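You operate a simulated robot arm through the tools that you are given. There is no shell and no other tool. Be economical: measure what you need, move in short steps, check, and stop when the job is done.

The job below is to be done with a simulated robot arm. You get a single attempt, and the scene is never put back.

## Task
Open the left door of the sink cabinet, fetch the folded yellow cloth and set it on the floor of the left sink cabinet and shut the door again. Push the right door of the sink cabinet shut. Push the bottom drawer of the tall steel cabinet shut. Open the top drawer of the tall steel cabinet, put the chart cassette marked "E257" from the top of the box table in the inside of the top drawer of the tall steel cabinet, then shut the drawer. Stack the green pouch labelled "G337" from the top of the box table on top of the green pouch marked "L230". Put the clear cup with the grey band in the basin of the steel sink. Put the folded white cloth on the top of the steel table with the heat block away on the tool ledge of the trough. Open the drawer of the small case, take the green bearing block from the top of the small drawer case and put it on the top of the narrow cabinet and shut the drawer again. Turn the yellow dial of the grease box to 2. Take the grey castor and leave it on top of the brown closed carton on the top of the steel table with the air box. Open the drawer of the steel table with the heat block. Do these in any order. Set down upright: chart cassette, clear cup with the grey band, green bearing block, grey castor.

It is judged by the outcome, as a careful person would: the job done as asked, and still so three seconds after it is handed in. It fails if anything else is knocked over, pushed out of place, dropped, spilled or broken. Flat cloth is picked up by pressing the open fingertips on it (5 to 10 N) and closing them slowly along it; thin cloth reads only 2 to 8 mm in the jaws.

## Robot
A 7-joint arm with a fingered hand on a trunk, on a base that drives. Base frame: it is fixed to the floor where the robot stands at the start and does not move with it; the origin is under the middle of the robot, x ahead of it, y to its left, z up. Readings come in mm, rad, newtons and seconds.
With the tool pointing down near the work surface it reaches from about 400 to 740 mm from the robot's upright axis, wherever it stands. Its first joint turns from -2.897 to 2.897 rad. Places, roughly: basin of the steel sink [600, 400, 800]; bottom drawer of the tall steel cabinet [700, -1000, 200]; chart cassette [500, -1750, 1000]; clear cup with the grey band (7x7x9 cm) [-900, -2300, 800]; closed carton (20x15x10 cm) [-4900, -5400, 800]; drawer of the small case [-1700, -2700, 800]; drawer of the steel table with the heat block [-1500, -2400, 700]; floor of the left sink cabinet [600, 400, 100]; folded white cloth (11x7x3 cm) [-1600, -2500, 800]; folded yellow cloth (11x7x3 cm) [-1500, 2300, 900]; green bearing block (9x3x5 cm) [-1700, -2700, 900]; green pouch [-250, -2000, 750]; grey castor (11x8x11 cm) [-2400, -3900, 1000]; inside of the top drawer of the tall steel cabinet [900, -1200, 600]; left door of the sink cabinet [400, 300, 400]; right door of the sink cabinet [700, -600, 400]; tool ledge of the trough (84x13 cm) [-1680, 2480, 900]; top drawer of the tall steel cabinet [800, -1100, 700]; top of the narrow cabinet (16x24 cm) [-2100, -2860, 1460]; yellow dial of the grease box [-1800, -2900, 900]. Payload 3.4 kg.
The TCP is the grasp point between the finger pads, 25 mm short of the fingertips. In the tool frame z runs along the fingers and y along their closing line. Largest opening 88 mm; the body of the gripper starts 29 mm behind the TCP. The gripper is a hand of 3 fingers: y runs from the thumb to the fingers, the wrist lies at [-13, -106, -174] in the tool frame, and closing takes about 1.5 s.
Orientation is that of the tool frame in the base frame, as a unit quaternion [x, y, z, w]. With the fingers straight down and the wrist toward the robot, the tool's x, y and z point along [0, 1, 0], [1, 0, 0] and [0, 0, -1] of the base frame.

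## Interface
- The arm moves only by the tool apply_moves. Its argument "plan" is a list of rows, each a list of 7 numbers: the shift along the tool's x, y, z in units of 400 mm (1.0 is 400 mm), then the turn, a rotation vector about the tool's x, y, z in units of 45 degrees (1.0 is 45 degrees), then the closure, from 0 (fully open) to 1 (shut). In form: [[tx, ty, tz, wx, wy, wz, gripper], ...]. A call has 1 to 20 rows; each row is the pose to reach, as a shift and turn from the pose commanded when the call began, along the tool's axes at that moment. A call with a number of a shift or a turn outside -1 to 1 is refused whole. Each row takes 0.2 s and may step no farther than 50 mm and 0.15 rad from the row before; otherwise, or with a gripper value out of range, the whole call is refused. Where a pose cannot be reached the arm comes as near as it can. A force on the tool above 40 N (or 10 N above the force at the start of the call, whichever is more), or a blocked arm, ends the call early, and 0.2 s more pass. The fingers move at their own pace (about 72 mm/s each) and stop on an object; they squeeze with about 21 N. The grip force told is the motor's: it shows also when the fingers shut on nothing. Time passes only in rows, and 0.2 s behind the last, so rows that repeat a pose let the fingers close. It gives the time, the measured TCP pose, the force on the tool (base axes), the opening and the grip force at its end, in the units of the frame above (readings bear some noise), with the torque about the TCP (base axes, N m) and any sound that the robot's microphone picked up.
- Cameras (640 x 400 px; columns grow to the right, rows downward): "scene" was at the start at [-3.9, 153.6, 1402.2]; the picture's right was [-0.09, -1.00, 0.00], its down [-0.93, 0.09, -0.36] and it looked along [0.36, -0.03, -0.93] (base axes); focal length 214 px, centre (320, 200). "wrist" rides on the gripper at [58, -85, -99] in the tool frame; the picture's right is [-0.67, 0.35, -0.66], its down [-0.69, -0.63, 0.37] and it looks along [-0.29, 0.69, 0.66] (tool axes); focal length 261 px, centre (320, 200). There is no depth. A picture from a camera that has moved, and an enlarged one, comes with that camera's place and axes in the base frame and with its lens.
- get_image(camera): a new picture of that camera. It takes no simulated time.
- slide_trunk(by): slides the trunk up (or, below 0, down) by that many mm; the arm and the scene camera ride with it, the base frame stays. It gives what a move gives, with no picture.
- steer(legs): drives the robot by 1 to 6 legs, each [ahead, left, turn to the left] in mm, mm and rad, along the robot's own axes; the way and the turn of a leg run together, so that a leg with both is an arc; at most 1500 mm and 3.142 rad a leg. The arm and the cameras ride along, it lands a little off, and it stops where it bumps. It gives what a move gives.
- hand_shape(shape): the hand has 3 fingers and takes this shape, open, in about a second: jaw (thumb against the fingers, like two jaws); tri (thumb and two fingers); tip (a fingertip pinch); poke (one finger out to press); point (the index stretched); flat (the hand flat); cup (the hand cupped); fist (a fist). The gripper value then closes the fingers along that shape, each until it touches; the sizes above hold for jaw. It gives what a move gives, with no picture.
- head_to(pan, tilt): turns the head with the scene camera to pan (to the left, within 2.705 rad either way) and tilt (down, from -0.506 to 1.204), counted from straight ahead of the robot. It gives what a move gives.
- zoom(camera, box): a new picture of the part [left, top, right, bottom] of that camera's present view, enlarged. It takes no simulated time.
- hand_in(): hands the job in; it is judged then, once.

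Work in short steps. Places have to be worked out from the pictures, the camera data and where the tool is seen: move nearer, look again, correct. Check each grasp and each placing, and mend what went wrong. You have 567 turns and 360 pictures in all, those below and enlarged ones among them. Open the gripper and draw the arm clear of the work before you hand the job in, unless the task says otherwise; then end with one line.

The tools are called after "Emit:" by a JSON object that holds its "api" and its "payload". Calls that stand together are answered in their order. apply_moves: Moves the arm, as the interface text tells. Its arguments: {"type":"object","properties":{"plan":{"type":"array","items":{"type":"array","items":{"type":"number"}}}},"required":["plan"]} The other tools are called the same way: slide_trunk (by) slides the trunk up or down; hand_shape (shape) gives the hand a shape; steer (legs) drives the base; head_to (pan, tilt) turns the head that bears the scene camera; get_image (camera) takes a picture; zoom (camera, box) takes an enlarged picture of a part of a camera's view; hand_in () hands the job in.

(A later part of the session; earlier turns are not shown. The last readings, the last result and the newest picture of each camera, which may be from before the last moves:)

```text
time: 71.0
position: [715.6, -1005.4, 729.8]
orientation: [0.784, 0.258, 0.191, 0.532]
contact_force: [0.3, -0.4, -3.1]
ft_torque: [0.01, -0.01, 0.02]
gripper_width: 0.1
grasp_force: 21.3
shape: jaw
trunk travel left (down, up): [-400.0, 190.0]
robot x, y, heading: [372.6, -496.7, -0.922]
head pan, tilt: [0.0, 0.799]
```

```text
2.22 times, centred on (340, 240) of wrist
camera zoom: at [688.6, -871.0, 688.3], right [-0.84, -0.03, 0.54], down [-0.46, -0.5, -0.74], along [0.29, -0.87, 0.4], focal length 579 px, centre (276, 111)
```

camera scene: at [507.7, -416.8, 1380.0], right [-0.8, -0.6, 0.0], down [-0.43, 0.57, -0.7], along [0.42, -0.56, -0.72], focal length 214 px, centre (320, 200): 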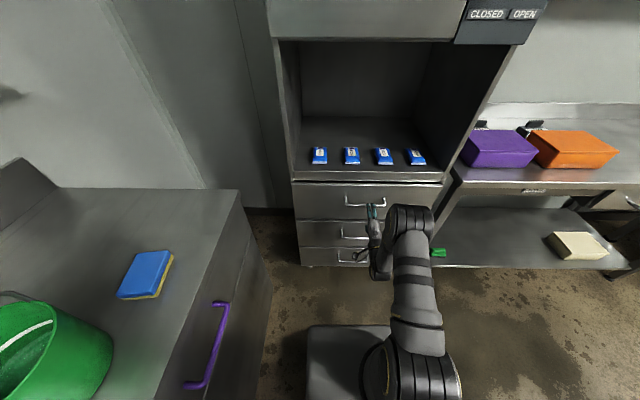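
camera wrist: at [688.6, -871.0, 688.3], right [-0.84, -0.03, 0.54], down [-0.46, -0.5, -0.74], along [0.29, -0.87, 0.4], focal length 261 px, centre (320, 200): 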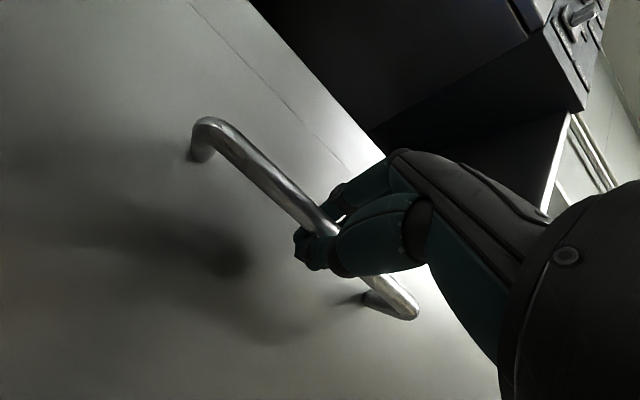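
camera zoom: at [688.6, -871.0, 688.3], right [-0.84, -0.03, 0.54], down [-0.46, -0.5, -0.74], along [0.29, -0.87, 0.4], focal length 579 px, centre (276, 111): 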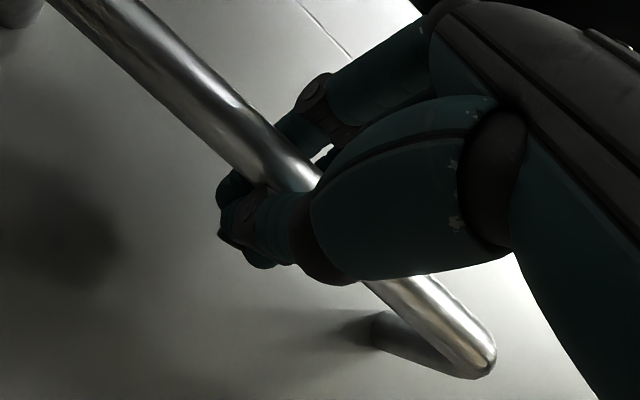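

The fingers have closed behind the bar, hooking it. I pull by driving back.

Emit:
{"api": "steer", "payload": {"legs": [[-120, 0, 0]]}}

Emit:
{"api": "get_image", "payload": {"camera": "scene"}}

```text
time: 72.2
position: [643.0, -909.0, 730.5]
orientation: [0.784, 0.257, 0.19, 0.532]
contact_force: [8.1, 5.8, -6.5]
ft_torque: [-0.01, 0.05, 0.04]
gripper_width: 0.2
grasp_force: 20.7
shape: jaw
trunk travel left (down, up): [-400.0, 190.0]
robot x, y, heading: [295.6, -402.8, -0.922]
head pan, tilt: [0.0, 0.799]
```

```text
326 pictures are left
camera scene: at [436.9, -321.3, 1379.8], right [-0.8, -0.6, 0.0], down [-0.43, 0.57, -0.7], along [0.42, -0.56, -0.72], focal length 214 px, centre (320, 200)
```

scene: 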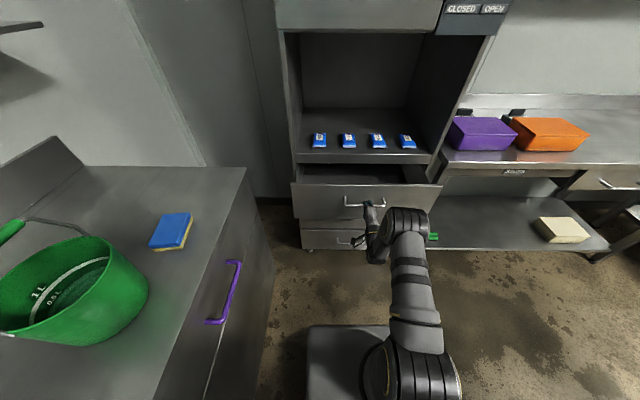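

It opens. I pull some 130 mm more.

Emit:
{"api": "steer", "payload": {"legs": [[-130, 0, 0]]}}

Emit:
{"api": "get_image", "payload": {"camera": "scene"}}

```text
time: 73.5
position: [561.0, -808.1, 730.0]
orientation: [0.785, 0.255, 0.188, 0.533]
contact_force: [2.0, 1.1, -8.2]
ft_torque: [-0.02, -0.02, -0.04]
gripper_width: 0.0
grasp_force: 21.2
shape: jaw
trunk travel left (down, up): [-400.0, 190.0]
robot x, y, heading: [219.2, -295.4, -0.925]
head pan, tilt: [0.0, 0.799]
```

```text
325 pictures are left
camera scene: at [358.2, -218.6, 1379.8], right [-0.8, -0.6, 0.0], down [-0.43, 0.57, -0.7], along [0.42, -0.56, -0.72], focal length 214 px, centre (320, 200)
```

scene: 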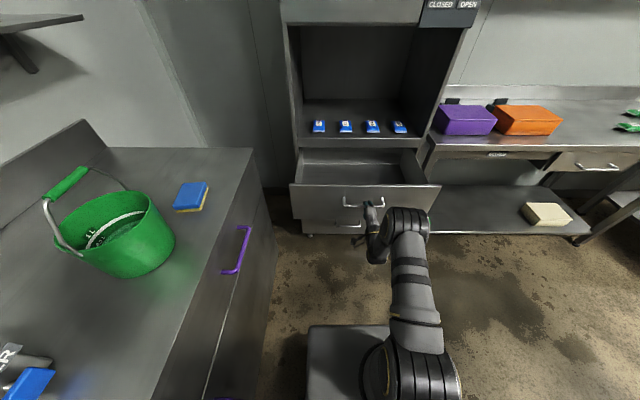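

The drawer is about 250 mm open. I release the bar and back off 100 mm, then raise the trunk.

Emit:
{"api": "apply_moves", "payload": {"plan": [[0, 0, 0, 0, 0, 0, 0], [0, 0, 0, 0, 0, 0, 0], [0, 0, 0, 0, 0, 0, 0], [0, 0, 0, 0, 0, 0, 0], [0, 0, 0, 0, 0, 0, 0], [0, 0, 0, 0, 0, 0, 0], [0, -0.04, -0.1, 0, 0, 0, 0], [0, -0.08, -0.2, 0, 0, 0, 0], [0, -0.11, -0.3, 0, 0, 0, 0]]}}

Emit:
{"api": "slide_trunk", "payload": {"by": 300}}

Emit:
{"api": "get_image", "payload": {"camera": "scene"}}

```text
time: 75.5
position: [483.4, -705.7, 732.7]
orientation: [0.784, 0.255, 0.189, 0.533]
contact_force: [0.9, -0.1, -0.6]
ft_torque: [0.0, 0.05, 0.01]
gripper_width: 87.8
grasp_force: 0.1
shape: jaw
trunk travel left (down, up): [-400.0, 190.0]
robot x, y, heading: [218.0, -298.5, -0.929]
head pan, tilt: [0.0, 0.799]
```

```text
time: 77.6
position: [484.4, -705.2, 922.8]
orientation: [0.785, 0.256, 0.19, 0.532]
contact_force: [0.6, 0.0, 0.4]
ft_torque: [-0.01, 0.01, -0.01]
gripper_width: 87.3
grasp_force: 0.0
shape: jaw
out of reach, approached as far as the arm can: row 1
trunk travel left (down, up): [-590.0, 0.0]
robot x, y, heading: [217.9, -293.2, -0.926]
head pan, tilt: [0.0, 0.799]
```

```text
324 pictures are left
camera scene: at [357.3, -217.8, 1569.9], right [-0.8, -0.6, 0.0], down [-0.43, 0.57, -0.7], along [0.42, -0.56, -0.72], focal length 214 px, centre (320, 200)
```

scene: 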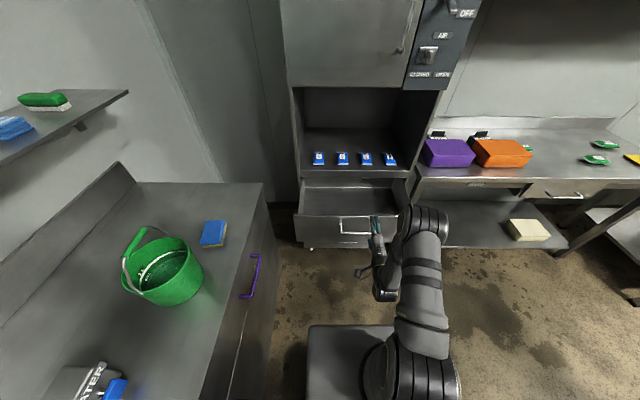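

I zoom on the box table to find the cassettes and pouches.

Emit:
{"api": "zoom", "payload": {"camera": "scene", "box": [400, 110, 560, 210]}}

Emit:
{"api": "zoom", "payload": {"camera": "scene", "box": [520, 120, 640, 195]}}

```text
4.00 times, centred on (480, 160) of scene
camera zoom: at [357.3, -217.8, 1569.9], right [-0.8, -0.6, 0.0], down [-0.43, 0.57, -0.7], along [0.42, -0.56, -0.72], focal length 858 px, centre (-320, 360)
```

zoom: 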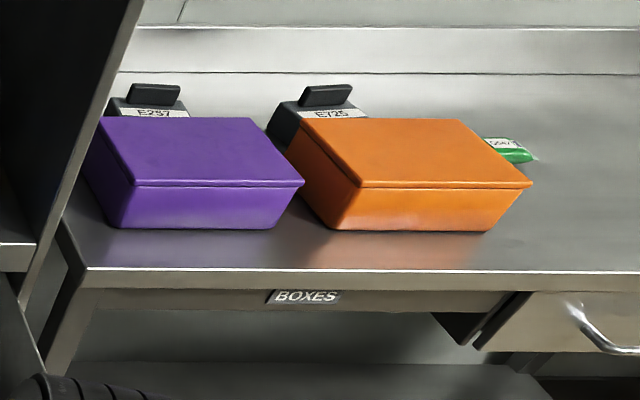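

```text
5.33 times, centred on (580, 158) of scene
camera zoom: at [357.3, -217.8, 1569.9], right [-0.8, -0.6, 0.0], down [-0.43, 0.57, -0.7], along [0.42, -0.56, -0.72], focal length 1144 px, centre (-1067, 427)
```

zoom: 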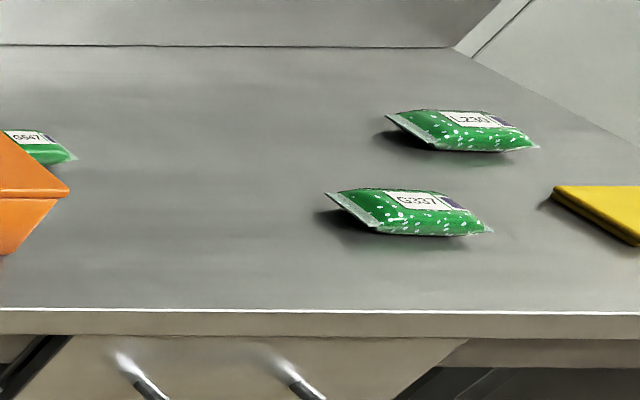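

Measured: box-table top z≈875, front edge b≈-1226; cassette E257 near room (-517,-1532); G337 (-1322,-1370); L230 (-1517,-1525). I turn the tool down, then drive in front of the cassette, clear of the open drawer.

Emit:
{"api": "apply_moves", "payload": {"plan": [[0, 0, 0, 0.18, 0, 0, 0], [0, 0, 0, 0.36, 0, 0, 0], [0, 0, 0, 0.54, 0, 0, 0], [0, 0, 0, 0.72, 0, 0, 0], [0, 0, 0, 0.9, 0, 0, 0], [0, 0, 0, 1, 0, 0, 0]]}}

Emit:
{"api": "apply_moves", "payload": {"plan": [[0, 0, 0, 0.18, 0, 0, 0], [0, 0, -0.1, 0.36, 0, 0, 0], [0, 0, -0.2, 0.53, 0, 0, 0], [0, 0, -0.3, 0.53, 0, 0, 0]]}}

Emit:
{"api": "steer", "payload": {"legs": [[200, -623, 0], [298, 0, 0]]}}

Emit:
{"api": "get_image", "payload": {"camera": "scene"}}

Emit:
{"api": "get_image", "payload": {"camera": "wrist"}}

```text
time: 79.0
position: [483.6, -705.0, 923.6]
orientation: [0.929, 0.309, 0.076, 0.191]
contact_force: [-0.4, -0.2, -0.2]
ft_torque: [0.01, 0.01, -0.01]
gripper_width: 87.9
grasp_force: 0.1
shape: jaw
trunk travel left (down, up): [-590.0, 0.0]
robot x, y, heading: [219.2, -297.0, -0.929]
head pan, tilt: [0.0, 0.799]
```

```text
time: 80.0
position: [464.0, -656.4, 1023.9]
orientation: [0.941, 0.338, 0.01, -0.016]
contact_force: [-0.1, 1.4, 5.9]
ft_torque: [-0.04, 0.13, -0.03]
gripper_width: 87.8
grasp_force: 0.0
shape: jaw
out of reach, approached as far as the arm can: row 3
trunk travel left (down, up): [-590.0, 0.0]
robot x, y, heading: [215.8, -297.2, -0.927]
head pan, tilt: [0.0, 0.799]
```

```text
time: 85.2
position: [251.8, -1437.5, 1032.0]
orientation: [0.948, 0.318, 0.012, -0.004]
contact_force: [-0.4, -0.7, 0.5]
ft_torque: [0.03, 0.02, 0.0]
gripper_width: 87.8
grasp_force: 0.1
shape: jaw
trunk travel left (down, up): [-590.0, 0.0]
robot x, y, heading: [17.3, -1065.6, -0.928]
head pan, tilt: [0.0, 0.799]
```

```text
321 pictures are left
camera scene: at [158.1, -988.4, 1569.9], right [-0.8, -0.6, 0.0], down [-0.43, 0.57, -0.7], along [0.42, -0.56, -0.72], focal length 214 px, centre (320, 200)
```

scene: 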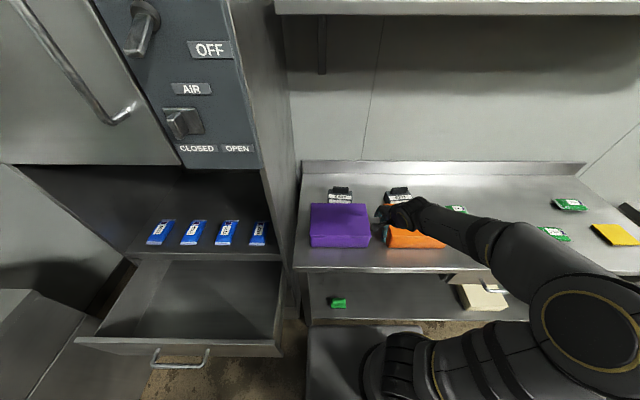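

```text
320 pictures are left
camera wrist: at [246.1, -1336.7, 1133.3], right [-0.34, -0.69, 0.64], down [-0.92, 0.09, -0.38], along [0.2, -0.72, -0.67], focal length 261 px, centre (320, 200)
```

wrist: 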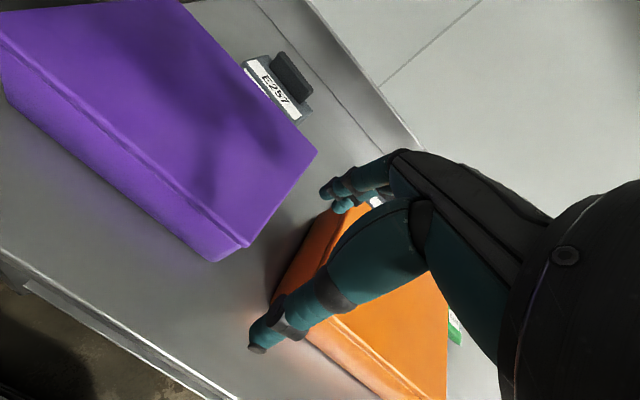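

I zoom on the E257 cassette from both cameras to see its grip and dimensions.

Emit:
{"api": "zoom", "payload": {"camera": "scene", "box": [300, 160, 420, 250]}}

Emit:
{"api": "zoom", "payload": {"camera": "wrist", "box": [220, 20, 360, 140]}}

```text
4.44 times, centred on (360, 205) of scene
camera zoom: at [158.1, -988.4, 1569.9], right [-0.8, -0.6, 0.0], down [-0.43, 0.57, -0.7], along [0.42, -0.56, -0.72], focal length 953 px, centre (142, 178)
```

zoom: 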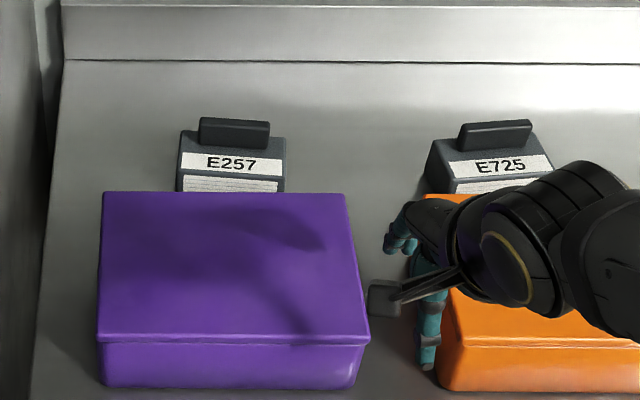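

```text
3.33 times, centred on (290, 80) of wrist
camera zoom: at [246.1, -1336.7, 1133.3], right [-0.34, -0.69, 0.64], down [-0.92, 0.09, -0.38], along [0.2, -0.72, -0.67], focal length 869 px, centre (420, 600)
```

zoom: 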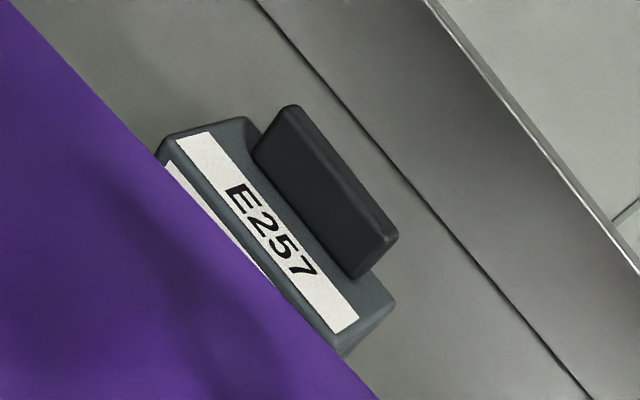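

The tab on E257 is at about (498,-1594), top z≈923; body top ≈899; the purple box's back edge is 115 mm away so the fingers fit. I move above it and check.

Emit:
{"api": "apply_moves", "payload": {"plan": [[0.037, 0.1, 0, 0, 0, 0, 0.2], [0.073, 0.2, 0, 0, 0, 0, 0.3], [0.11, 0.3, 0, 0, 0, 0, 0.3], [0.146, 0.4, 0, 0, 0, 0, 0.3], [0.183, 0.5, 0, 0, 0, 0, 0.3], [0.219, 0.6, 0, 0, 0, 0, 0.3], [0.255, 0.69, 0, 0, 0, 0, 0.3]]}}

Emit:
{"api": "get_image", "payload": {"camera": "wrist"}}

Emit:
{"api": "zoom", "payload": {"camera": "scene", "box": [280, 150, 440, 250]}}

```text
time: 86.8
position: [500.1, -1593.2, 1033.8]
orientation: [0.948, 0.318, 0.01, -0.005]
contact_force: [-0.4, 0.3, 0.2]
ft_torque: [0.01, -0.04, -0.03]
gripper_width: 61.8
grasp_force: 0.0
shape: jaw
trunk travel left (down, up): [-590.0, 0.0]
robot x, y, heading: [16.9, -1066.7, -0.923]
head pan, tilt: [0.0, 0.799]
```

```text
317 pictures are left
camera wrist: at [494.5, -1493.3, 1134.2], right [-0.33, -0.69, 0.64], down [-0.92, 0.09, -0.38], along [0.2, -0.71, -0.67], focal length 261 px, centre (320, 200)
```

wrist: 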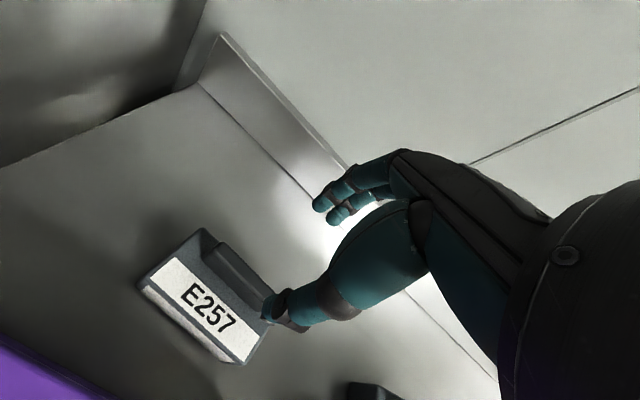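

```text
4.00 times, centred on (360, 200) of scene
camera zoom: at [158.5, -988.2, 1569.9], right [-0.8, -0.6, 0.0], down [-0.43, 0.57, -0.7], along [0.42, -0.56, -0.72], focal length 858 px, centre (160, 200)
```

zoom: 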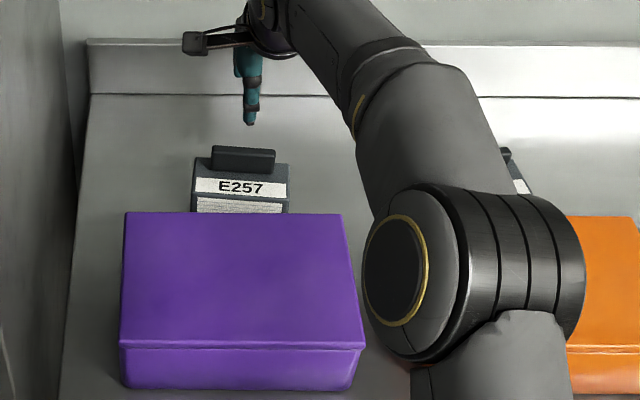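

The tab centre is about (507,-1597). I correct by 8 mm and descend to z≈935, then look again.

Emit:
{"api": "apply_moves", "payload": {"plan": [[0.008, 0.0185, 0.08, 0, 0, 0, 0.3], [0.008, 0.0185, 0.16, 0, 0, 0, 0.3], [0.008, 0.0185, 0.247, 0, 0, 0, 0.3]]}}

Emit:
{"api": "get_image", "payload": {"camera": "wrist"}}

Emit:
{"api": "zoom", "payload": {"camera": "scene", "box": [300, 140, 400, 220]}}

```text
time: 87.7
position: [509.0, -1598.9, 934.4]
orientation: [0.948, 0.318, 0.011, -0.004]
contact_force: [-0.3, 0.0, 0.1]
ft_torque: [-0.03, -0.01, 0.01]
gripper_width: 62.1
grasp_force: 0.0
shape: jaw
trunk travel left (down, up): [-590.0, 0.0]
robot x, y, heading: [18.9, -1063.9, -0.928]
head pan, tilt: [0.0, 0.799]
```

```text
315 pictures are left
camera wrist: at [502.8, -1498.0, 1034.7], right [-0.34, -0.69, 0.64], down [-0.92, 0.09, -0.38], along [0.2, -0.72, -0.67], focal length 261 px, centre (320, 200)
```

wrist: 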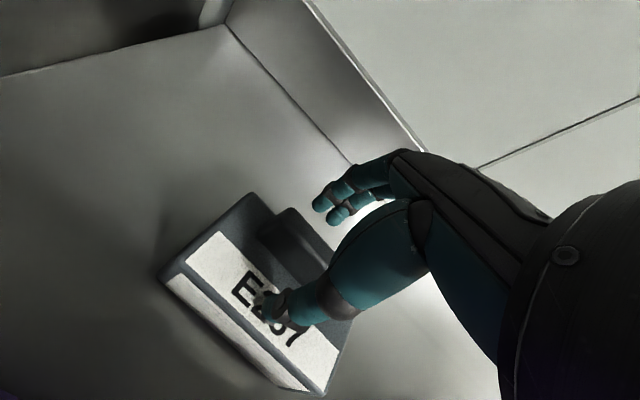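

```text
5.00 times, centred on (350, 180) of scene
camera zoom: at [157.7, -987.9, 1570.0], right [-0.8, -0.6, 0.0], down [-0.43, 0.57, -0.7], along [0.42, -0.56, -0.72], focal length 1072 px, centre (170, 300)
```

zoom: 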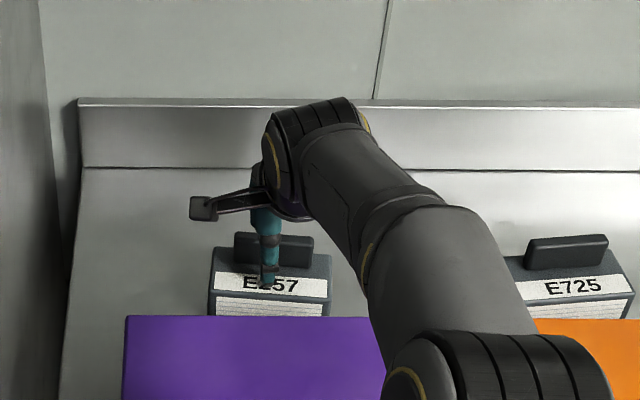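

The tab lies between thumb and fingers. I lower 10 mm and close.

Emit:
{"api": "apply_moves", "payload": {"plan": [[0, 0, 0.012, 0, 0, 0, 0.3], [0, 0, 0.024, 0, 0, 0, 0.3]]}}

Emit:
{"api": "apply_moves", "payload": {"plan": [[0, 0, 0, 0, 0, 0, 0.5], [0, 0, 0, 0, 0, 0, 0.7], [0, 0, 0, 0, 0, 0, 1], [0, 0, 0, 0, 0, 0, 1], [0, 0, 0, 0, 0, 0, 1], [0, 0, 0, 0, 0, 0, 1]]}}

Emit:
{"api": "get_image", "payload": {"camera": "wrist"}}

```text
time: 88.2
position: [509.6, -1599.1, 930.5]
orientation: [0.948, 0.318, 0.013, 0.0]
contact_force: [2.0, -2.9, 21.1]
ft_torque: [0.73, 0.48, -0.03]
gripper_width: 61.1
grasp_force: 0.0
shape: jaw
trunk travel left (down, up): [-590.0, 0.0]
robot x, y, heading: [21.7, -1068.6, -0.932]
head pan, tilt: [0.0, 0.799]
```

```text
time: 89.7
position: [508.0, -1599.1, 930.9]
orientation: [0.948, 0.318, 0.014, 0.001]
contact_force: [5.8, -6.0, 32.3]
ft_torque: [-0.29, -0.26, -0.08]
gripper_width: 18.4
grasp_force: 20.9
shape: jaw
trunk travel left (down, up): [-590.0, 0.0]
robot x, y, heading: [17.4, -1069.1, -0.928]
head pan, tilt: [0.0, 0.799]
```

```text
313 pictures are left
camera wrist: at [502.0, -1497.1, 1030.7], right [-0.34, -0.69, 0.64], down [-0.92, 0.09, -0.39], along [0.21, -0.72, -0.66], focal length 261 px, centre (320, 200)
```

wrist: 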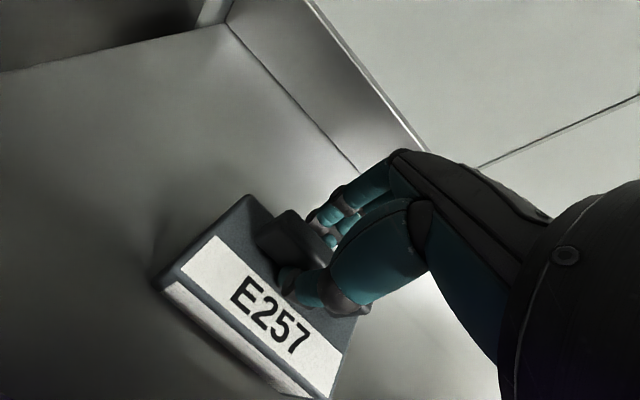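

The tab is gripped (18 mm). I lift slowly.

Emit:
{"api": "apply_moves", "payload": {"plan": [[0, 0, -0.03, 0, 0, 0, 1], [0, 0, -0.08, 0, 0, 0, 1], [0, 0, -0.14, 0, 0, 0, 1], [0, 0, -0.2, 0, 0, 0, 1], [0, 0, -0.26, 0, 0, 0, 1], [0, 0, -0.32, 0, 0, 0, 1]]}}

Emit:
{"api": "get_image", "payload": {"camera": "wrist"}}

Emit:
{"api": "get_image", "payload": {"camera": "scene"}}

```text
time: 91.0
position: [506.6, -1600.6, 1055.5]
orientation: [0.948, 0.318, 0.012, -0.004]
contact_force: [0.2, -0.4, -2.1]
ft_torque: [0.02, -0.04, 0.02]
gripper_width: 16.6
grasp_force: 21.2
shape: jaw
trunk travel left (down, up): [-590.0, 0.0]
robot x, y, heading: [18.5, -1063.5, -0.928]
head pan, tilt: [0.0, 0.799]
```

```text
312 pictures are left
camera wrist: at [501.0, -1499.1, 1155.5], right [-0.34, -0.69, 0.64], down [-0.92, 0.09, -0.38], along [0.2, -0.72, -0.67], focal length 261 px, centre (320, 200)
```

wrist: 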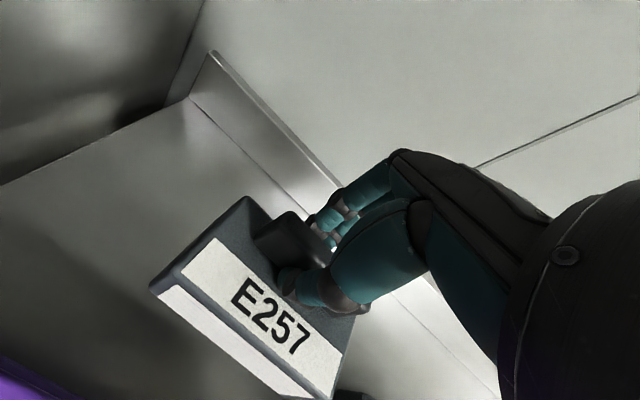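

```text
311 pictures are left
camera scene: at [157.7, -987.8, 1569.9], right [-0.8, -0.6, 0.0], down [-0.43, 0.57, -0.7], along [0.42, -0.56, -0.72], focal length 214 px, centre (320, 200)
```

scene: 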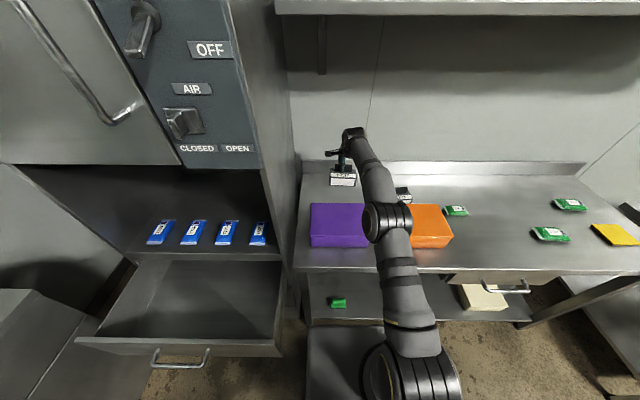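

The cassette is held (about 0.2 kg). I retract the arm over the box, then drive back and across to the open drawer.

Emit:
{"api": "apply_moves", "payload": {"plan": [[-0.03, -0.11, -0.02, 0, 0, 0, 1], [-0.06, -0.22, -0.02, 0, 0, 0, 1], [-0.1, -0.33, -0.02, 0, 0, 0, 1], [-0.14, -0.44, -0.02, 0, 0, 0, 1], [-0.2, -0.54, -0.02, 0, 0, 0, 1]]}}

Emit:
{"api": "steer", "payload": {"legs": [[-310, 0, 0], [0, 616, 0]]}}

Emit:
{"api": "get_image", "payload": {"camera": "scene"}}

Emit:
{"api": "get_image", "payload": {"camera": "wrist"}}

```text
time: 92.2
position: [310.1, -1477.1, 1063.0]
orientation: [0.948, 0.318, 0.011, -0.004]
contact_force: [0.2, -0.1, -1.0]
ft_torque: [-0.03, -0.08, -0.01]
gripper_width: 16.4
grasp_force: 21.3
shape: jaw
trunk travel left (down, up): [-590.0, 0.0]
robot x, y, heading: [20.9, -1064.4, -0.929]
head pan, tilt: [0.0, 0.799]
```

```text
time: 97.4
position: [607.2, -868.7, 1062.8]
orientation: [0.95, 0.311, 0.012, -0.004]
contact_force: [0.7, 0.7, -1.2]
ft_torque: [0.0, -0.06, 0.01]
gripper_width: 16.4
grasp_force: 21.1
shape: jaw
trunk travel left (down, up): [-590.0, 0.0]
robot x, y, heading: [323.1, -449.5, -0.946]
head pan, tilt: [0.0, 0.799]
```

```text
310 pictures are left
camera scene: at [461.7, -377.8, 1569.9], right [-0.81, -0.59, 0.0], down [-0.42, 0.58, -0.7], along [0.41, -0.56, -0.72], focal length 214 px, centre (320, 200)
```

scene: 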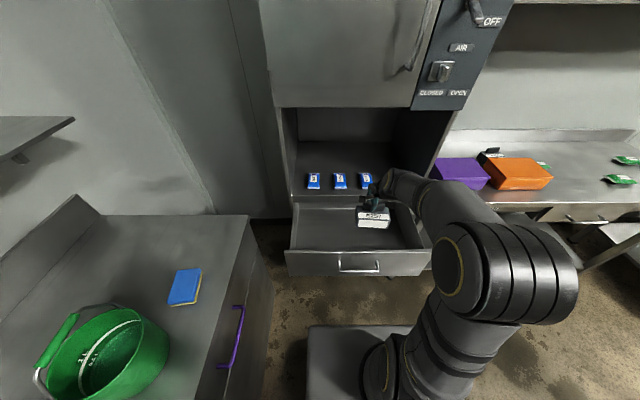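

```text
309 pictures are left
camera wrist: at [603.7, -767.6, 1163.8], right [-0.35, -0.69, 0.64], down [-0.92, 0.11, -0.38], along [0.19, -0.72, -0.67], focal length 261 px, centre (320, 200)
```

wrist: 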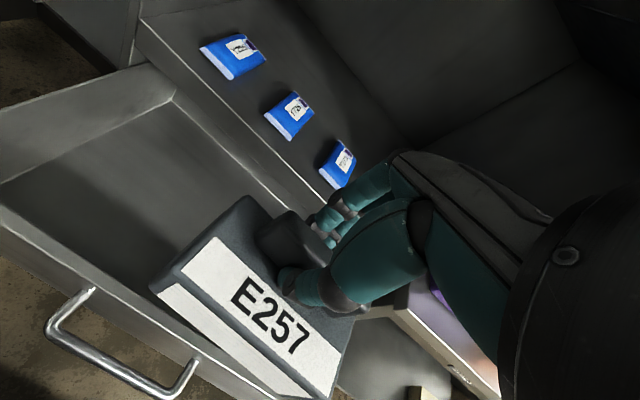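

I move forward 105 mm over the drawer interior, then lower with the trunk.

Emit:
{"api": "apply_moves", "payload": {"plan": [[0.02, 0.09, 0, 0, 0, 0, 1], [0.04, 0.18, 0, 0, 0, 0, 1], [0.06, 0.2625, 0, 0, 0, 0, 1]]}}

Emit:
{"api": "slide_trunk", "payload": {"by": -220}}

Emit:
{"api": "get_image", "payload": {"camera": "scene"}}

Emit:
{"api": "get_image", "payload": {"camera": "wrist"}}

```text
time: 98.2
position: [689.5, -941.0, 1063.5]
orientation: [0.95, 0.311, 0.011, -0.003]
contact_force: [-0.4, -0.8, -1.2]
ft_torque: [-0.02, -0.02, 0.0]
gripper_width: 16.4
grasp_force: 21.2
shape: jaw
trunk travel left (down, up): [-590.0, 0.0]
robot x, y, heading: [324.3, -452.8, -0.945]
head pan, tilt: [0.0, 0.799]
```

```text
time: 100.5
position: [688.1, -940.8, 844.4]
orientation: [0.951, 0.31, 0.011, -0.003]
contact_force: [0.5, 0.9, -1.7]
ft_torque: [-0.03, -0.04, 0.01]
gripper_width: 16.2
grasp_force: 21.4
shape: jaw
trunk travel left (down, up): [-370.0, 220.0]
robot x, y, heading: [322.3, -456.1, -0.948]
head pan, tilt: [0.0, 0.799]
```

```text
308 pictures are left
camera scene: at [461.3, -378.0, 1350.0], right [-0.81, -0.59, 0.0], down [-0.42, 0.58, -0.7], along [0.41, -0.56, -0.72], focal length 214 px, centre (320, 200)
```

scene: 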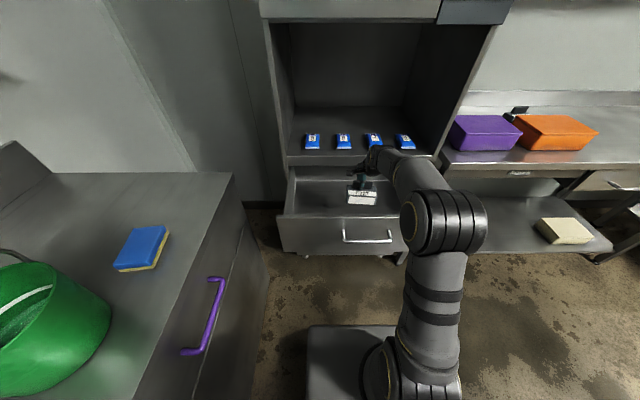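

```text
307 pictures are left
camera wrist: at [683.2, -839.5, 944.6], right [-0.35, -0.69, 0.64], down [-0.92, 0.11, -0.38], along [0.19, -0.72, -0.67], focal length 261 px, centre (320, 200)
```

wrist: 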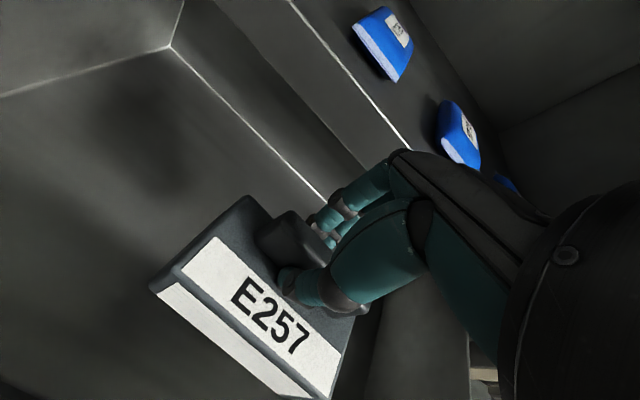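

Inside the drawer opening now. I lower 60 mm more with the trunk, then feel for the floor with the arm.

Emit:
{"api": "slide_trunk", "payload": {"by": -60}}

Emit:
{"api": "apply_moves", "payload": {"plan": [[0, 0, 0.02, 0, 0, 0, 1], [0, 0, 0.04, 0, 0, 0, 1], [0, 0, 0.06, 0, 0, 0, 1], [0, 0, 0.08, 0, 0, 0, 1]]}}

Emit:
{"api": "get_image", "payload": {"camera": "scene"}}

```text
time: 101.5
position: [688.0, -940.7, 783.0]
orientation: [0.951, 0.31, 0.012, -0.004]
contact_force: [-0.6, 0.3, -2.2]
ft_torque: [-0.04, -0.01, 0.0]
gripper_width: 16.5
grasp_force: 21.3
shape: jaw
trunk travel left (down, up): [-310.0, 280.0]
robot x, y, heading: [321.0, -453.5, -0.949]
head pan, tilt: [0.0, 0.799]
```

```text
time: 102.5
position: [687.9, -940.5, 753.7]
orientation: [0.95, 0.311, 0.011, -0.003]
contact_force: [-0.2, 0.8, -1.1]
ft_torque: [-0.03, -0.04, -0.05]
gripper_width: 16.5
grasp_force: 20.7
shape: jaw
trunk travel left (down, up): [-310.0, 280.0]
robot x, y, heading: [320.7, -455.0, -0.941]
head pan, tilt: [0.0, 0.799]
```

```text
306 pictures are left
camera scene: at [461.3, -378.0, 1290.0], right [-0.81, -0.59, 0.0], down [-0.42, 0.58, -0.7], along [0.41, -0.56, -0.72], focal length 214 px, centre (320, 200)
```

scene: 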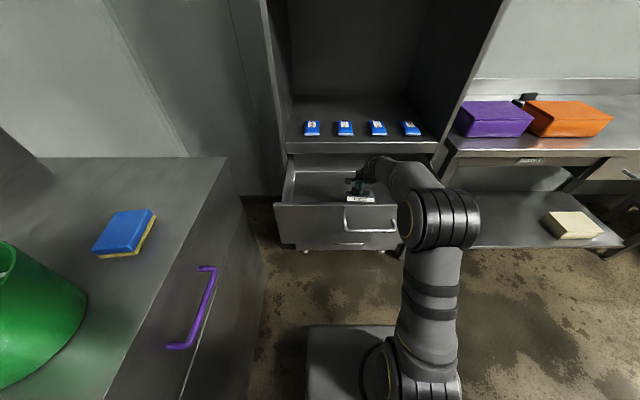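

Not on the floor yet. I continue down in small steps until contact.

Emit:
{"api": "apply_moves", "payload": {"plan": [[0, 0, 0.015, 0, 0, 0, 1], [0, 0, 0.03, 0, 0, 0, 1], [0, 0, 0.045, 0, 0, 0, 1], [0, 0, 0.06, 0, 0, 0, 1]]}}

Emit:
{"api": "zoom", "payload": {"camera": "scene", "box": [260, 120, 440, 260]}}

```text
time: 103.5
position: [688.3, -940.2, 729.5]
orientation: [0.951, 0.31, 0.011, -0.004]
contact_force: [-0.4, -1.1, -1.8]
ft_torque: [-0.03, 0.0, 0.02]
gripper_width: 15.0
grasp_force: 20.9
shape: jaw
trunk travel left (down, up): [-310.0, 280.0]
robot x, y, heading: [325.8, -456.4, -0.945]
head pan, tilt: [0.0, 0.799]
```

```text
2.86 times, centred on (350, 190) of scene
camera zoom: at [461.3, -378.0, 1290.0], right [-0.81, -0.59, 0.0], down [-0.42, 0.58, -0.7], along [0.41, -0.56, -0.72], focal length 613 px, centre (234, 229)
```

zoom: 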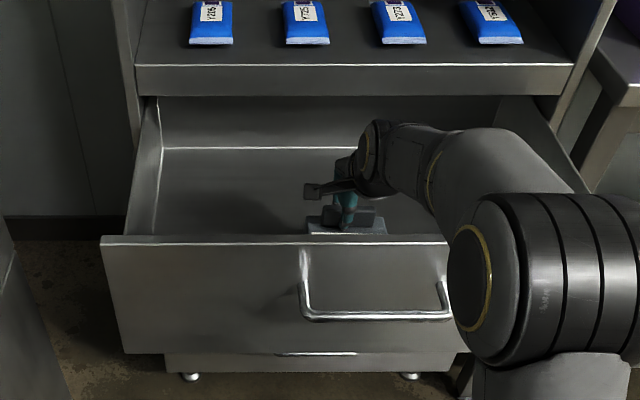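

Still free; continue down.

Emit:
{"api": "apply_moves", "payload": {"plan": [[0, 0, 0.015, 0, 0, 0, 1], [0, 0, 0.03, 0, 0, 0, 1], [0, 0, 0.045, 0, 0, 0, 1], [0, 0, 0.06, 0, 0, 0, 1], [0, 0, 0.075, 0, 0, 0, 1]]}}

Emit:
{"api": "get_image", "payload": {"camera": "wrist"}}

```text
time: 104.7
position: [690.1, -939.6, 696.8]
orientation: [0.951, 0.31, 0.011, -0.003]
contact_force: [0.2, -0.4, -1.8]
ft_torque: [-0.03, 0.0, -0.01]
gripper_width: 15.0
grasp_force: 21.1
shape: jaw
trunk travel left (down, up): [-310.0, 280.0]
robot x, y, heading: [318.0, -454.6, -0.941]
head pan, tilt: [0.0, 0.799]
```

```text
304 pictures are left
camera wrist: at [685.5, -838.3, 798.0], right [-0.35, -0.69, 0.64], down [-0.92, 0.11, -0.38], along [0.19, -0.72, -0.67], focal length 261 px, centre (320, 200)
```

wrist: 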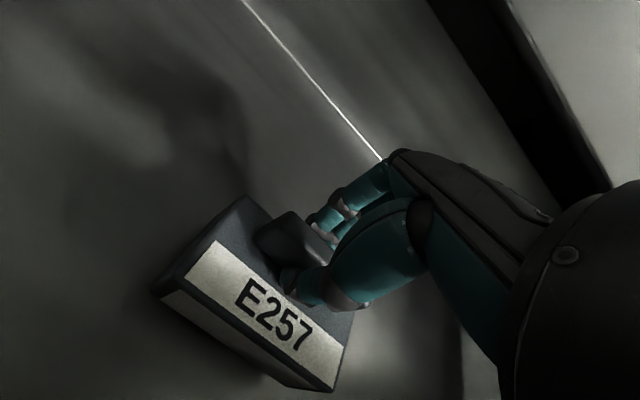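

Getting close to the floor; continue.

Emit:
{"api": "apply_moves", "payload": {"plan": [[0, 0, 0.015, 0, 0, 0, 1], [0, 0, 0.03, 0, 0, 0, 1], [0, 0, 0.045, 0, 0, 0, 1], [0, 0, 0.06, 0, 0, 0, 1], [0, 0, 0.075, 0, 0, 0, 1]]}}

Emit:
{"api": "get_image", "payload": {"camera": "wrist"}}

Emit:
{"api": "zoom", "payload": {"camera": "scene", "box": [260, 120, 440, 260]}}

```text
time: 105.8
position: [692.0, -943.8, 680.8]
orientation: [0.951, 0.309, 0.016, 0.009]
contact_force: [1.5, -1.1, 18.5]
ft_torque: [0.26, 0.1, 0.01]
gripper_width: 16.7
grasp_force: 20.7
shape: jaw
trunk travel left (down, up): [-310.0, 280.0]
robot x, y, heading: [319.6, -452.3, -0.948]
head pan, tilt: [0.0, 0.799]
stopped in row 5: the force on the tool passed its limit at 46 N (the readings are from after the stop); the commanded pose is now the measured one
```

```text
303 pictures are left
camera wrist: at [686.4, -839.8, 779.7], right [-0.36, -0.67, 0.65], down [-0.91, 0.1, -0.4], along [0.2, -0.73, -0.65], focal length 261 px, centre (320, 200)
```

wrist: 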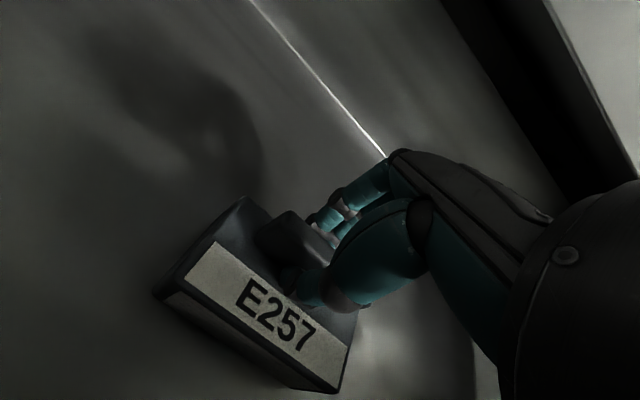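

```text
2.86 times, centred on (350, 190) of scene
camera zoom: at [460.3, -376.7, 1290.1], right [-0.81, -0.59, 0.0], down [-0.42, 0.58, -0.7], along [0.41, -0.57, -0.72], focal length 613 px, centre (234, 229)
```

zoom: 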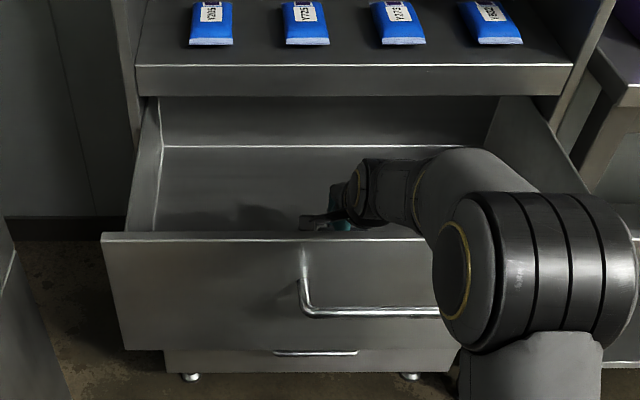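

Contact with the floor at TCP z≈681 (cassette bottom ≈617), matching the given inside height. I release and lift.

Emit:
{"api": "apply_moves", "payload": {"plan": [[0, 0, -0.005, 0, 0, 0, 0.7], [0, 0, -0.005, 0, 0, 0, 0.4], [0, 0, -0.005, 0, 0, 0, 0.3], [0, 0, -0.005, 0, 0, 0, 0.3], [0, 0, -0.03, 0, 0, 0, 0.3], [0, 0, -0.08, 0, 0, 0, 0.3], [0, 0, -0.16, 0, 0, 0, 0.3], [0, 0, -0.26, 0, 0, 0, 0.3], [0, 0, -0.36, 0, 0, 0, 0.3], [0, 0, -0.46, 0, 0, 0, 0.3]]}}

Emit:
{"api": "get_image", "payload": {"camera": "wrist"}}

```text
time: 108.0
position: [685.9, -940.7, 861.7]
orientation: [0.951, 0.31, 0.014, 0.003]
contact_force: [-0.6, 0.3, -0.5]
ft_torque: [0.0, 0.01, 0.0]
gripper_width: 61.7
grasp_force: 0.0
shape: jaw
trunk travel left (down, up): [-310.0, 280.0]
robot x, y, heading: [318.9, -456.3, -0.946]
head pan, tilt: [0.0, 0.799]
```

```text
301 pictures are left
camera wrist: at [681.4, -838.6, 961.7], right [-0.35, -0.68, 0.64], down [-0.91, 0.11, -0.39], along [0.2, -0.73, -0.66], focal length 261 px, centre (320, 200)
```

wrist: 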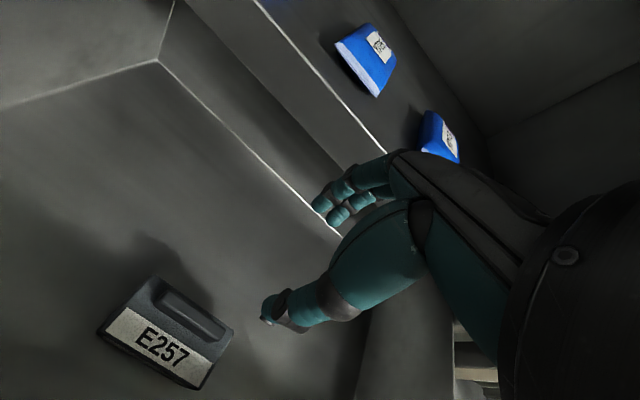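

The cassette stands upright in the drawer. I withdraw the hand, back off, and prepare to push the drawer shut.

Emit:
{"api": "apply_moves", "payload": {"plan": [[0, -0.1, -0.05, 0, 0, 0, 0.6], [0, -0.2, -0.05, 0, 0, 0, 1], [0, -0.28, -0.05, 0, 0, 0, 1]]}}

Emit:
{"api": "steer", "payload": {"legs": [[-210, 0, 0.02]]}}

Emit:
{"api": "slide_trunk", "payload": {"by": -140}}

Emit:
{"api": "apply_moves", "payload": {"plan": [[0, 0.04, 0, -0.15, 0, 0, 1], [0, 0.08, 0, -0.3, 0, 0, 1], [0, 0.1, 0, -0.45, 0, 0, 1], [0, 0.1, 0, -0.6, 0, 0, 1]]}}

Emit:
{"api": "get_image", "payload": {"camera": "scene"}}

```text
time: 108.8
position: [620.3, -849.8, 877.8]
orientation: [0.951, 0.31, 0.014, 0.003]
contact_force: [0.6, -1.0, 0.6]
ft_torque: [-0.01, -0.03, 0.01]
gripper_width: 0.0
grasp_force: 15.6
shape: jaw
trunk travel left (down, up): [-310.0, 280.0]
robot x, y, heading: [319.2, -453.3, -0.941]
head pan, tilt: [0.0, 0.799]
```

```text
time: 110.5
position: [501.4, -670.5, 879.8]
orientation: [0.947, 0.32, 0.015, 0.004]
contact_force: [0.4, 0.4, -0.7]
ft_torque: [0.0, -0.02, 0.04]
gripper_width: 0.0
grasp_force: 21.1
shape: jaw
trunk travel left (down, up): [-310.0, 280.0]
robot x, y, heading: [191.2, -281.4, -0.926]
head pan, tilt: [0.0, 0.799]
```

```text
time: 112.2
position: [501.6, -670.5, 739.6]
orientation: [0.947, 0.321, 0.014, 0.003]
contact_force: [0.2, 0.2, 0.2]
ft_torque: [-0.03, 0.02, 0.0]
gripper_width: 0.1
grasp_force: 21.4
shape: jaw
trunk travel left (down, up): [-170.0, 420.0]
robot x, y, heading: [196.0, -281.3, -0.916]
head pan, tilt: [0.0, 0.799]
```

```text
time: 113.2
position: [525.8, -702.6, 740.3]
orientation: [0.922, 0.31, 0.085, 0.215]
contact_force: [0.4, -0.3, 0.6]
ft_torque: [-0.03, 0.0, -0.03]
gripper_width: 0.2
grasp_force: 21.2
shape: jaw
trunk travel left (down, up): [-170.0, 420.0]
robot x, y, heading: [190.3, -282.2, -0.913]
head pan, tilt: [0.0, 0.799]
```

```text
300 pictures are left
camera scene: at [331.9, -203.0, 1150.0], right [-0.8, -0.61, 0.0], down [-0.43, 0.57, -0.7], along [0.42, -0.55, -0.72], focal length 214 px, centre (320, 200)
```

scene: 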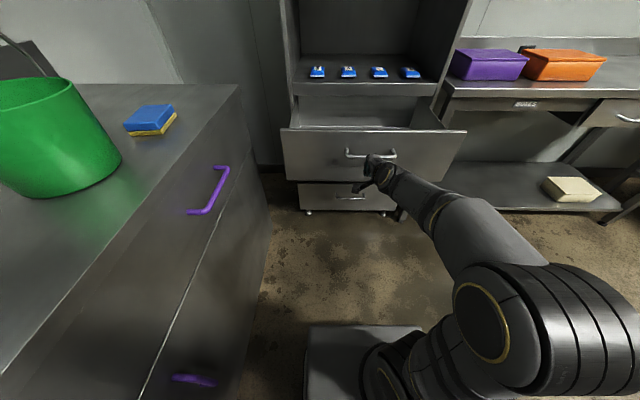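

I push the drawer: drive 260 mm ahead, then finish with the arm.

Emit:
{"api": "steer", "payload": {"legs": [[260, 0, 0]]}}

Emit:
{"api": "apply_moves", "payload": {"plan": [[0, 0.045, 0.022, 0, 0, 0, 1], [0, 0.09, 0.043, 0, 0, 0, 1], [0, 0.12, 0.058, 0, 0, 0, 1], [0, 0.15, 0.072, 0, 0, 0, 1], [0, 0.175, 0.084, 0, 0, 0, 1], [0, 0.2, 0.096, 0, 0, 0, 1], [0, 0.22, 0.106, 0, 0, 0, 1], [0, 0.24, 0.116, 0, 0, 0, 1], [0, 0.26, 0.125, 0, 0, 0, 1], [0, 0.28, 0.135, 0, 0, 0, 1], [0, 0.3, 0.144, 0, 0, 0, 1]]}}

Emit:
{"api": "get_image", "payload": {"camera": "scene"}}

```text
time: 115.1
position: [686.9, -911.4, 739.6]
orientation: [0.922, 0.312, 0.085, 0.214]
contact_force: [-0.2, 0.4, -0.3]
ft_torque: [0.02, -0.01, 0.01]
gripper_width: 0.0
grasp_force: 21.1
shape: jaw
trunk travel left (down, up): [-170.0, 420.0]
robot x, y, heading: [355.1, -492.7, -0.92]
head pan, tilt: [0.0, 0.799]
```

```text
time: 116.5
position: [735.3, -972.9, 743.4]
orientation: [0.922, 0.312, 0.085, 0.214]
contact_force: [-22.5, 30.8, 6.5]
ft_torque: [0.19, 0.23, -0.13]
gripper_width: 0.2
grasp_force: 21.1
shape: jaw
out of reach, approached as far as the arm can: row 1, 2, 3, 4, 5
trunk travel left (down, up): [-170.0, 420.0]
robot x, y, heading: [350.8, -495.4, -0.919]
head pan, tilt: [0.0, 0.799]
stopped in row 7: the force on the tool passed its limit at 64 N (the readings are from after the stop); the commanded pose is now the measured one
```

```text
299 pictures are left
camera scene: at [488.6, -408.4, 1150.2], right [-0.79, -0.61, 0.0], down [-0.43, 0.57, -0.7], along [0.42, -0.56, -0.71], focal length 214 px, centre (320, 200)
```

scene: 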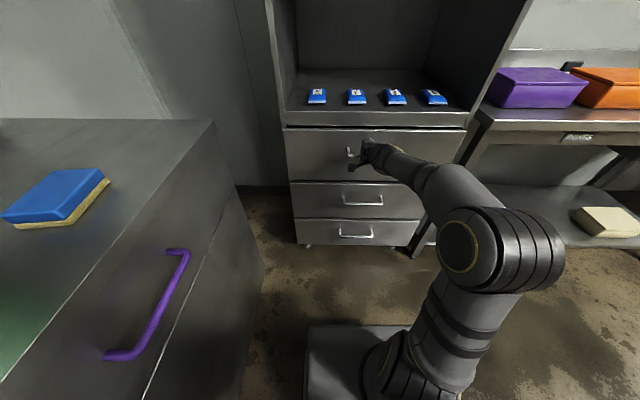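

The drawer is shut. I retract, raise, bring the tool vertical, and drive to the pouches.

Emit:
{"api": "apply_moves", "payload": {"plan": [[0, -0.09, -0.045, 0, 0, 0, 1], [0, -0.18, -0.09, 0, 0, 0, 1]]}}

Emit:
{"api": "slide_trunk", "payload": {"by": 360}}

Emit:
{"api": "apply_moves", "payload": {"plan": [[0, 0, -0.03, 0.15, 0, 0, 0.5], [0, 0, -0.03, 0.3, 0, 0, 0], [0, 0, -0.03, 0.45, 0, 0, 0], [0, 0, -0.03, 0.58, 0, 0, 0]]}}

Emit:
{"api": "steer", "payload": {"legs": [[40, -300, 0], [0, -1090, 0], [225, 0, 0]]}}

Emit:
{"api": "get_image", "payload": {"camera": "scene"}}

Emit:
{"api": "get_image", "payload": {"camera": "wrist"}}

```text
time: 117.1
position: [688.6, -912.4, 741.4]
orientation: [0.922, 0.312, 0.083, 0.211]
contact_force: [0.2, 0.4, -0.4]
ft_torque: [-0.04, -0.01, 0.02]
gripper_width: 0.0
grasp_force: 21.0
shape: jaw
trunk travel left (down, up): [-170.0, 420.0]
robot x, y, heading: [352.3, -492.6, -0.919]
head pan, tilt: [0.0, 0.799]
```

```text
time: 120.6
position: [687.7, -913.7, 1103.0]
orientation: [0.922, 0.312, 0.084, 0.211]
contact_force: [0.1, 0.4, 0.1]
ft_torque: [-0.01, -0.02, -0.01]
gripper_width: 0.1
grasp_force: 20.7
shape: jaw
trunk travel left (down, up): [-530.0, 60.0]
robot x, y, heading: [351.7, -492.9, -0.919]
head pan, tilt: [0.0, 0.799]
```

```text
time: 121.6
position: [684.3, -909.2, 1112.7]
orientation: [0.946, 0.323, 0.012, -0.002]
contact_force: [-0.1, 0.3, 0.1]
ft_torque: [-0.04, 0.03, 0.01]
gripper_width: 87.4
grasp_force: 0.0
shape: jaw
out of reach, approached as far as the arm can: row 1
trunk travel left (down, up): [-530.0, 60.0]
robot x, y, heading: [352.4, -492.7, -0.917]
head pan, tilt: [0.0, 0.799]
```

```text
time: 130.2
position: [-260.1, -1972.7, 1114.4]
orientation: [0.944, 0.33, 0.012, -0.002]
contact_force: [-0.4, 0.0, -0.1]
ft_torque: [0.0, -0.03, 0.04]
gripper_width: 87.3
grasp_force: 0.1
shape: jaw
trunk travel left (down, up): [-530.0, 60.0]
robot x, y, heading: [-600.4, -1564.5, -0.901]
head pan, tilt: [0.0, 0.799]
```

```text
298 pictures are left
camera scene: at [-460.2, -1479.8, 1509.9], right [-0.79, -0.62, 0.0], down [-0.44, 0.56, -0.7], along [0.43, -0.55, -0.72], focal length 214 px, centre (320, 200)
```

scene: 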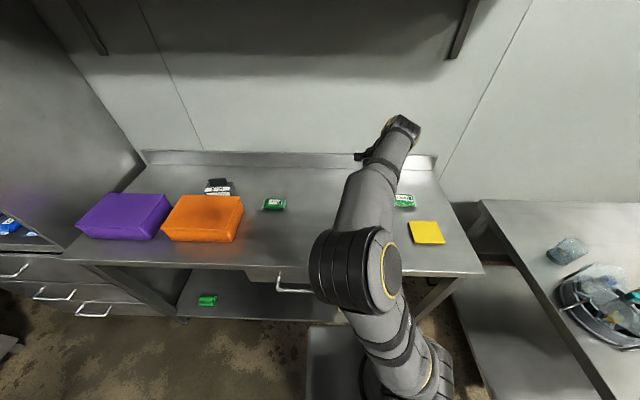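

```text
297 pictures are left
camera wrist: at [-268.9, -1871.4, 1213.0], right [-0.32, -0.7, 0.64], down [-0.92, 0.07, -0.38], along [0.22, -0.71, -0.66], focal length 261 px, centre (320, 200)
```

wrist: 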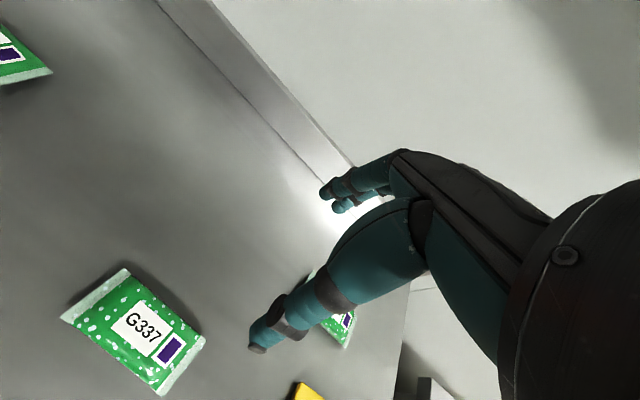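

G337 is about (-275,-1923), 110×60 mm, long axis nearly along my left-right. I move above it with a slight yaw and descend to z≈960.

Emit:
{"api": "apply_moves", "payload": {"plan": [[0.016, -0.04, 0.1, 0, 0, 0.05, 0], [0.032, -0.08, 0.2, 0, 0, 0.11, 0], [0.048, -0.121, 0.3, 0, 0, 0.11, 0], [0.048, -0.121, 0.38, 0, 0, 0.11, 0]]}}

Emit:
{"api": "get_image", "payload": {"camera": "wrist"}}

```text
time: 131.2
position: [-271.3, -1920.8, 959.1]
orientation: [0.957, 0.289, 0.011, -0.002]
contact_force: [0.1, 0.0, -0.9]
ft_torque: [0.02, 0.01, -0.01]
gripper_width: 87.8
grasp_force: 0.1
shape: jaw
trunk travel left (down, up): [-530.0, 60.0]
robot x, y, heading: [-596.5, -1561.0, -0.902]
head pan, tilt: [0.0, 0.799]
```

```text
296 pictures are left
camera wrist: at [-272.3, -1819.1, 1060.5], right [-0.38, -0.67, 0.64], down [-0.91, 0.15, -0.38], along [0.16, -0.73, -0.66], focal length 261 px, centre (320, 200)
```

wrist: 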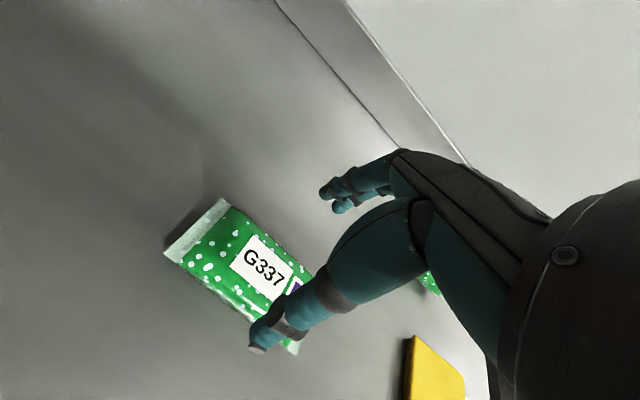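

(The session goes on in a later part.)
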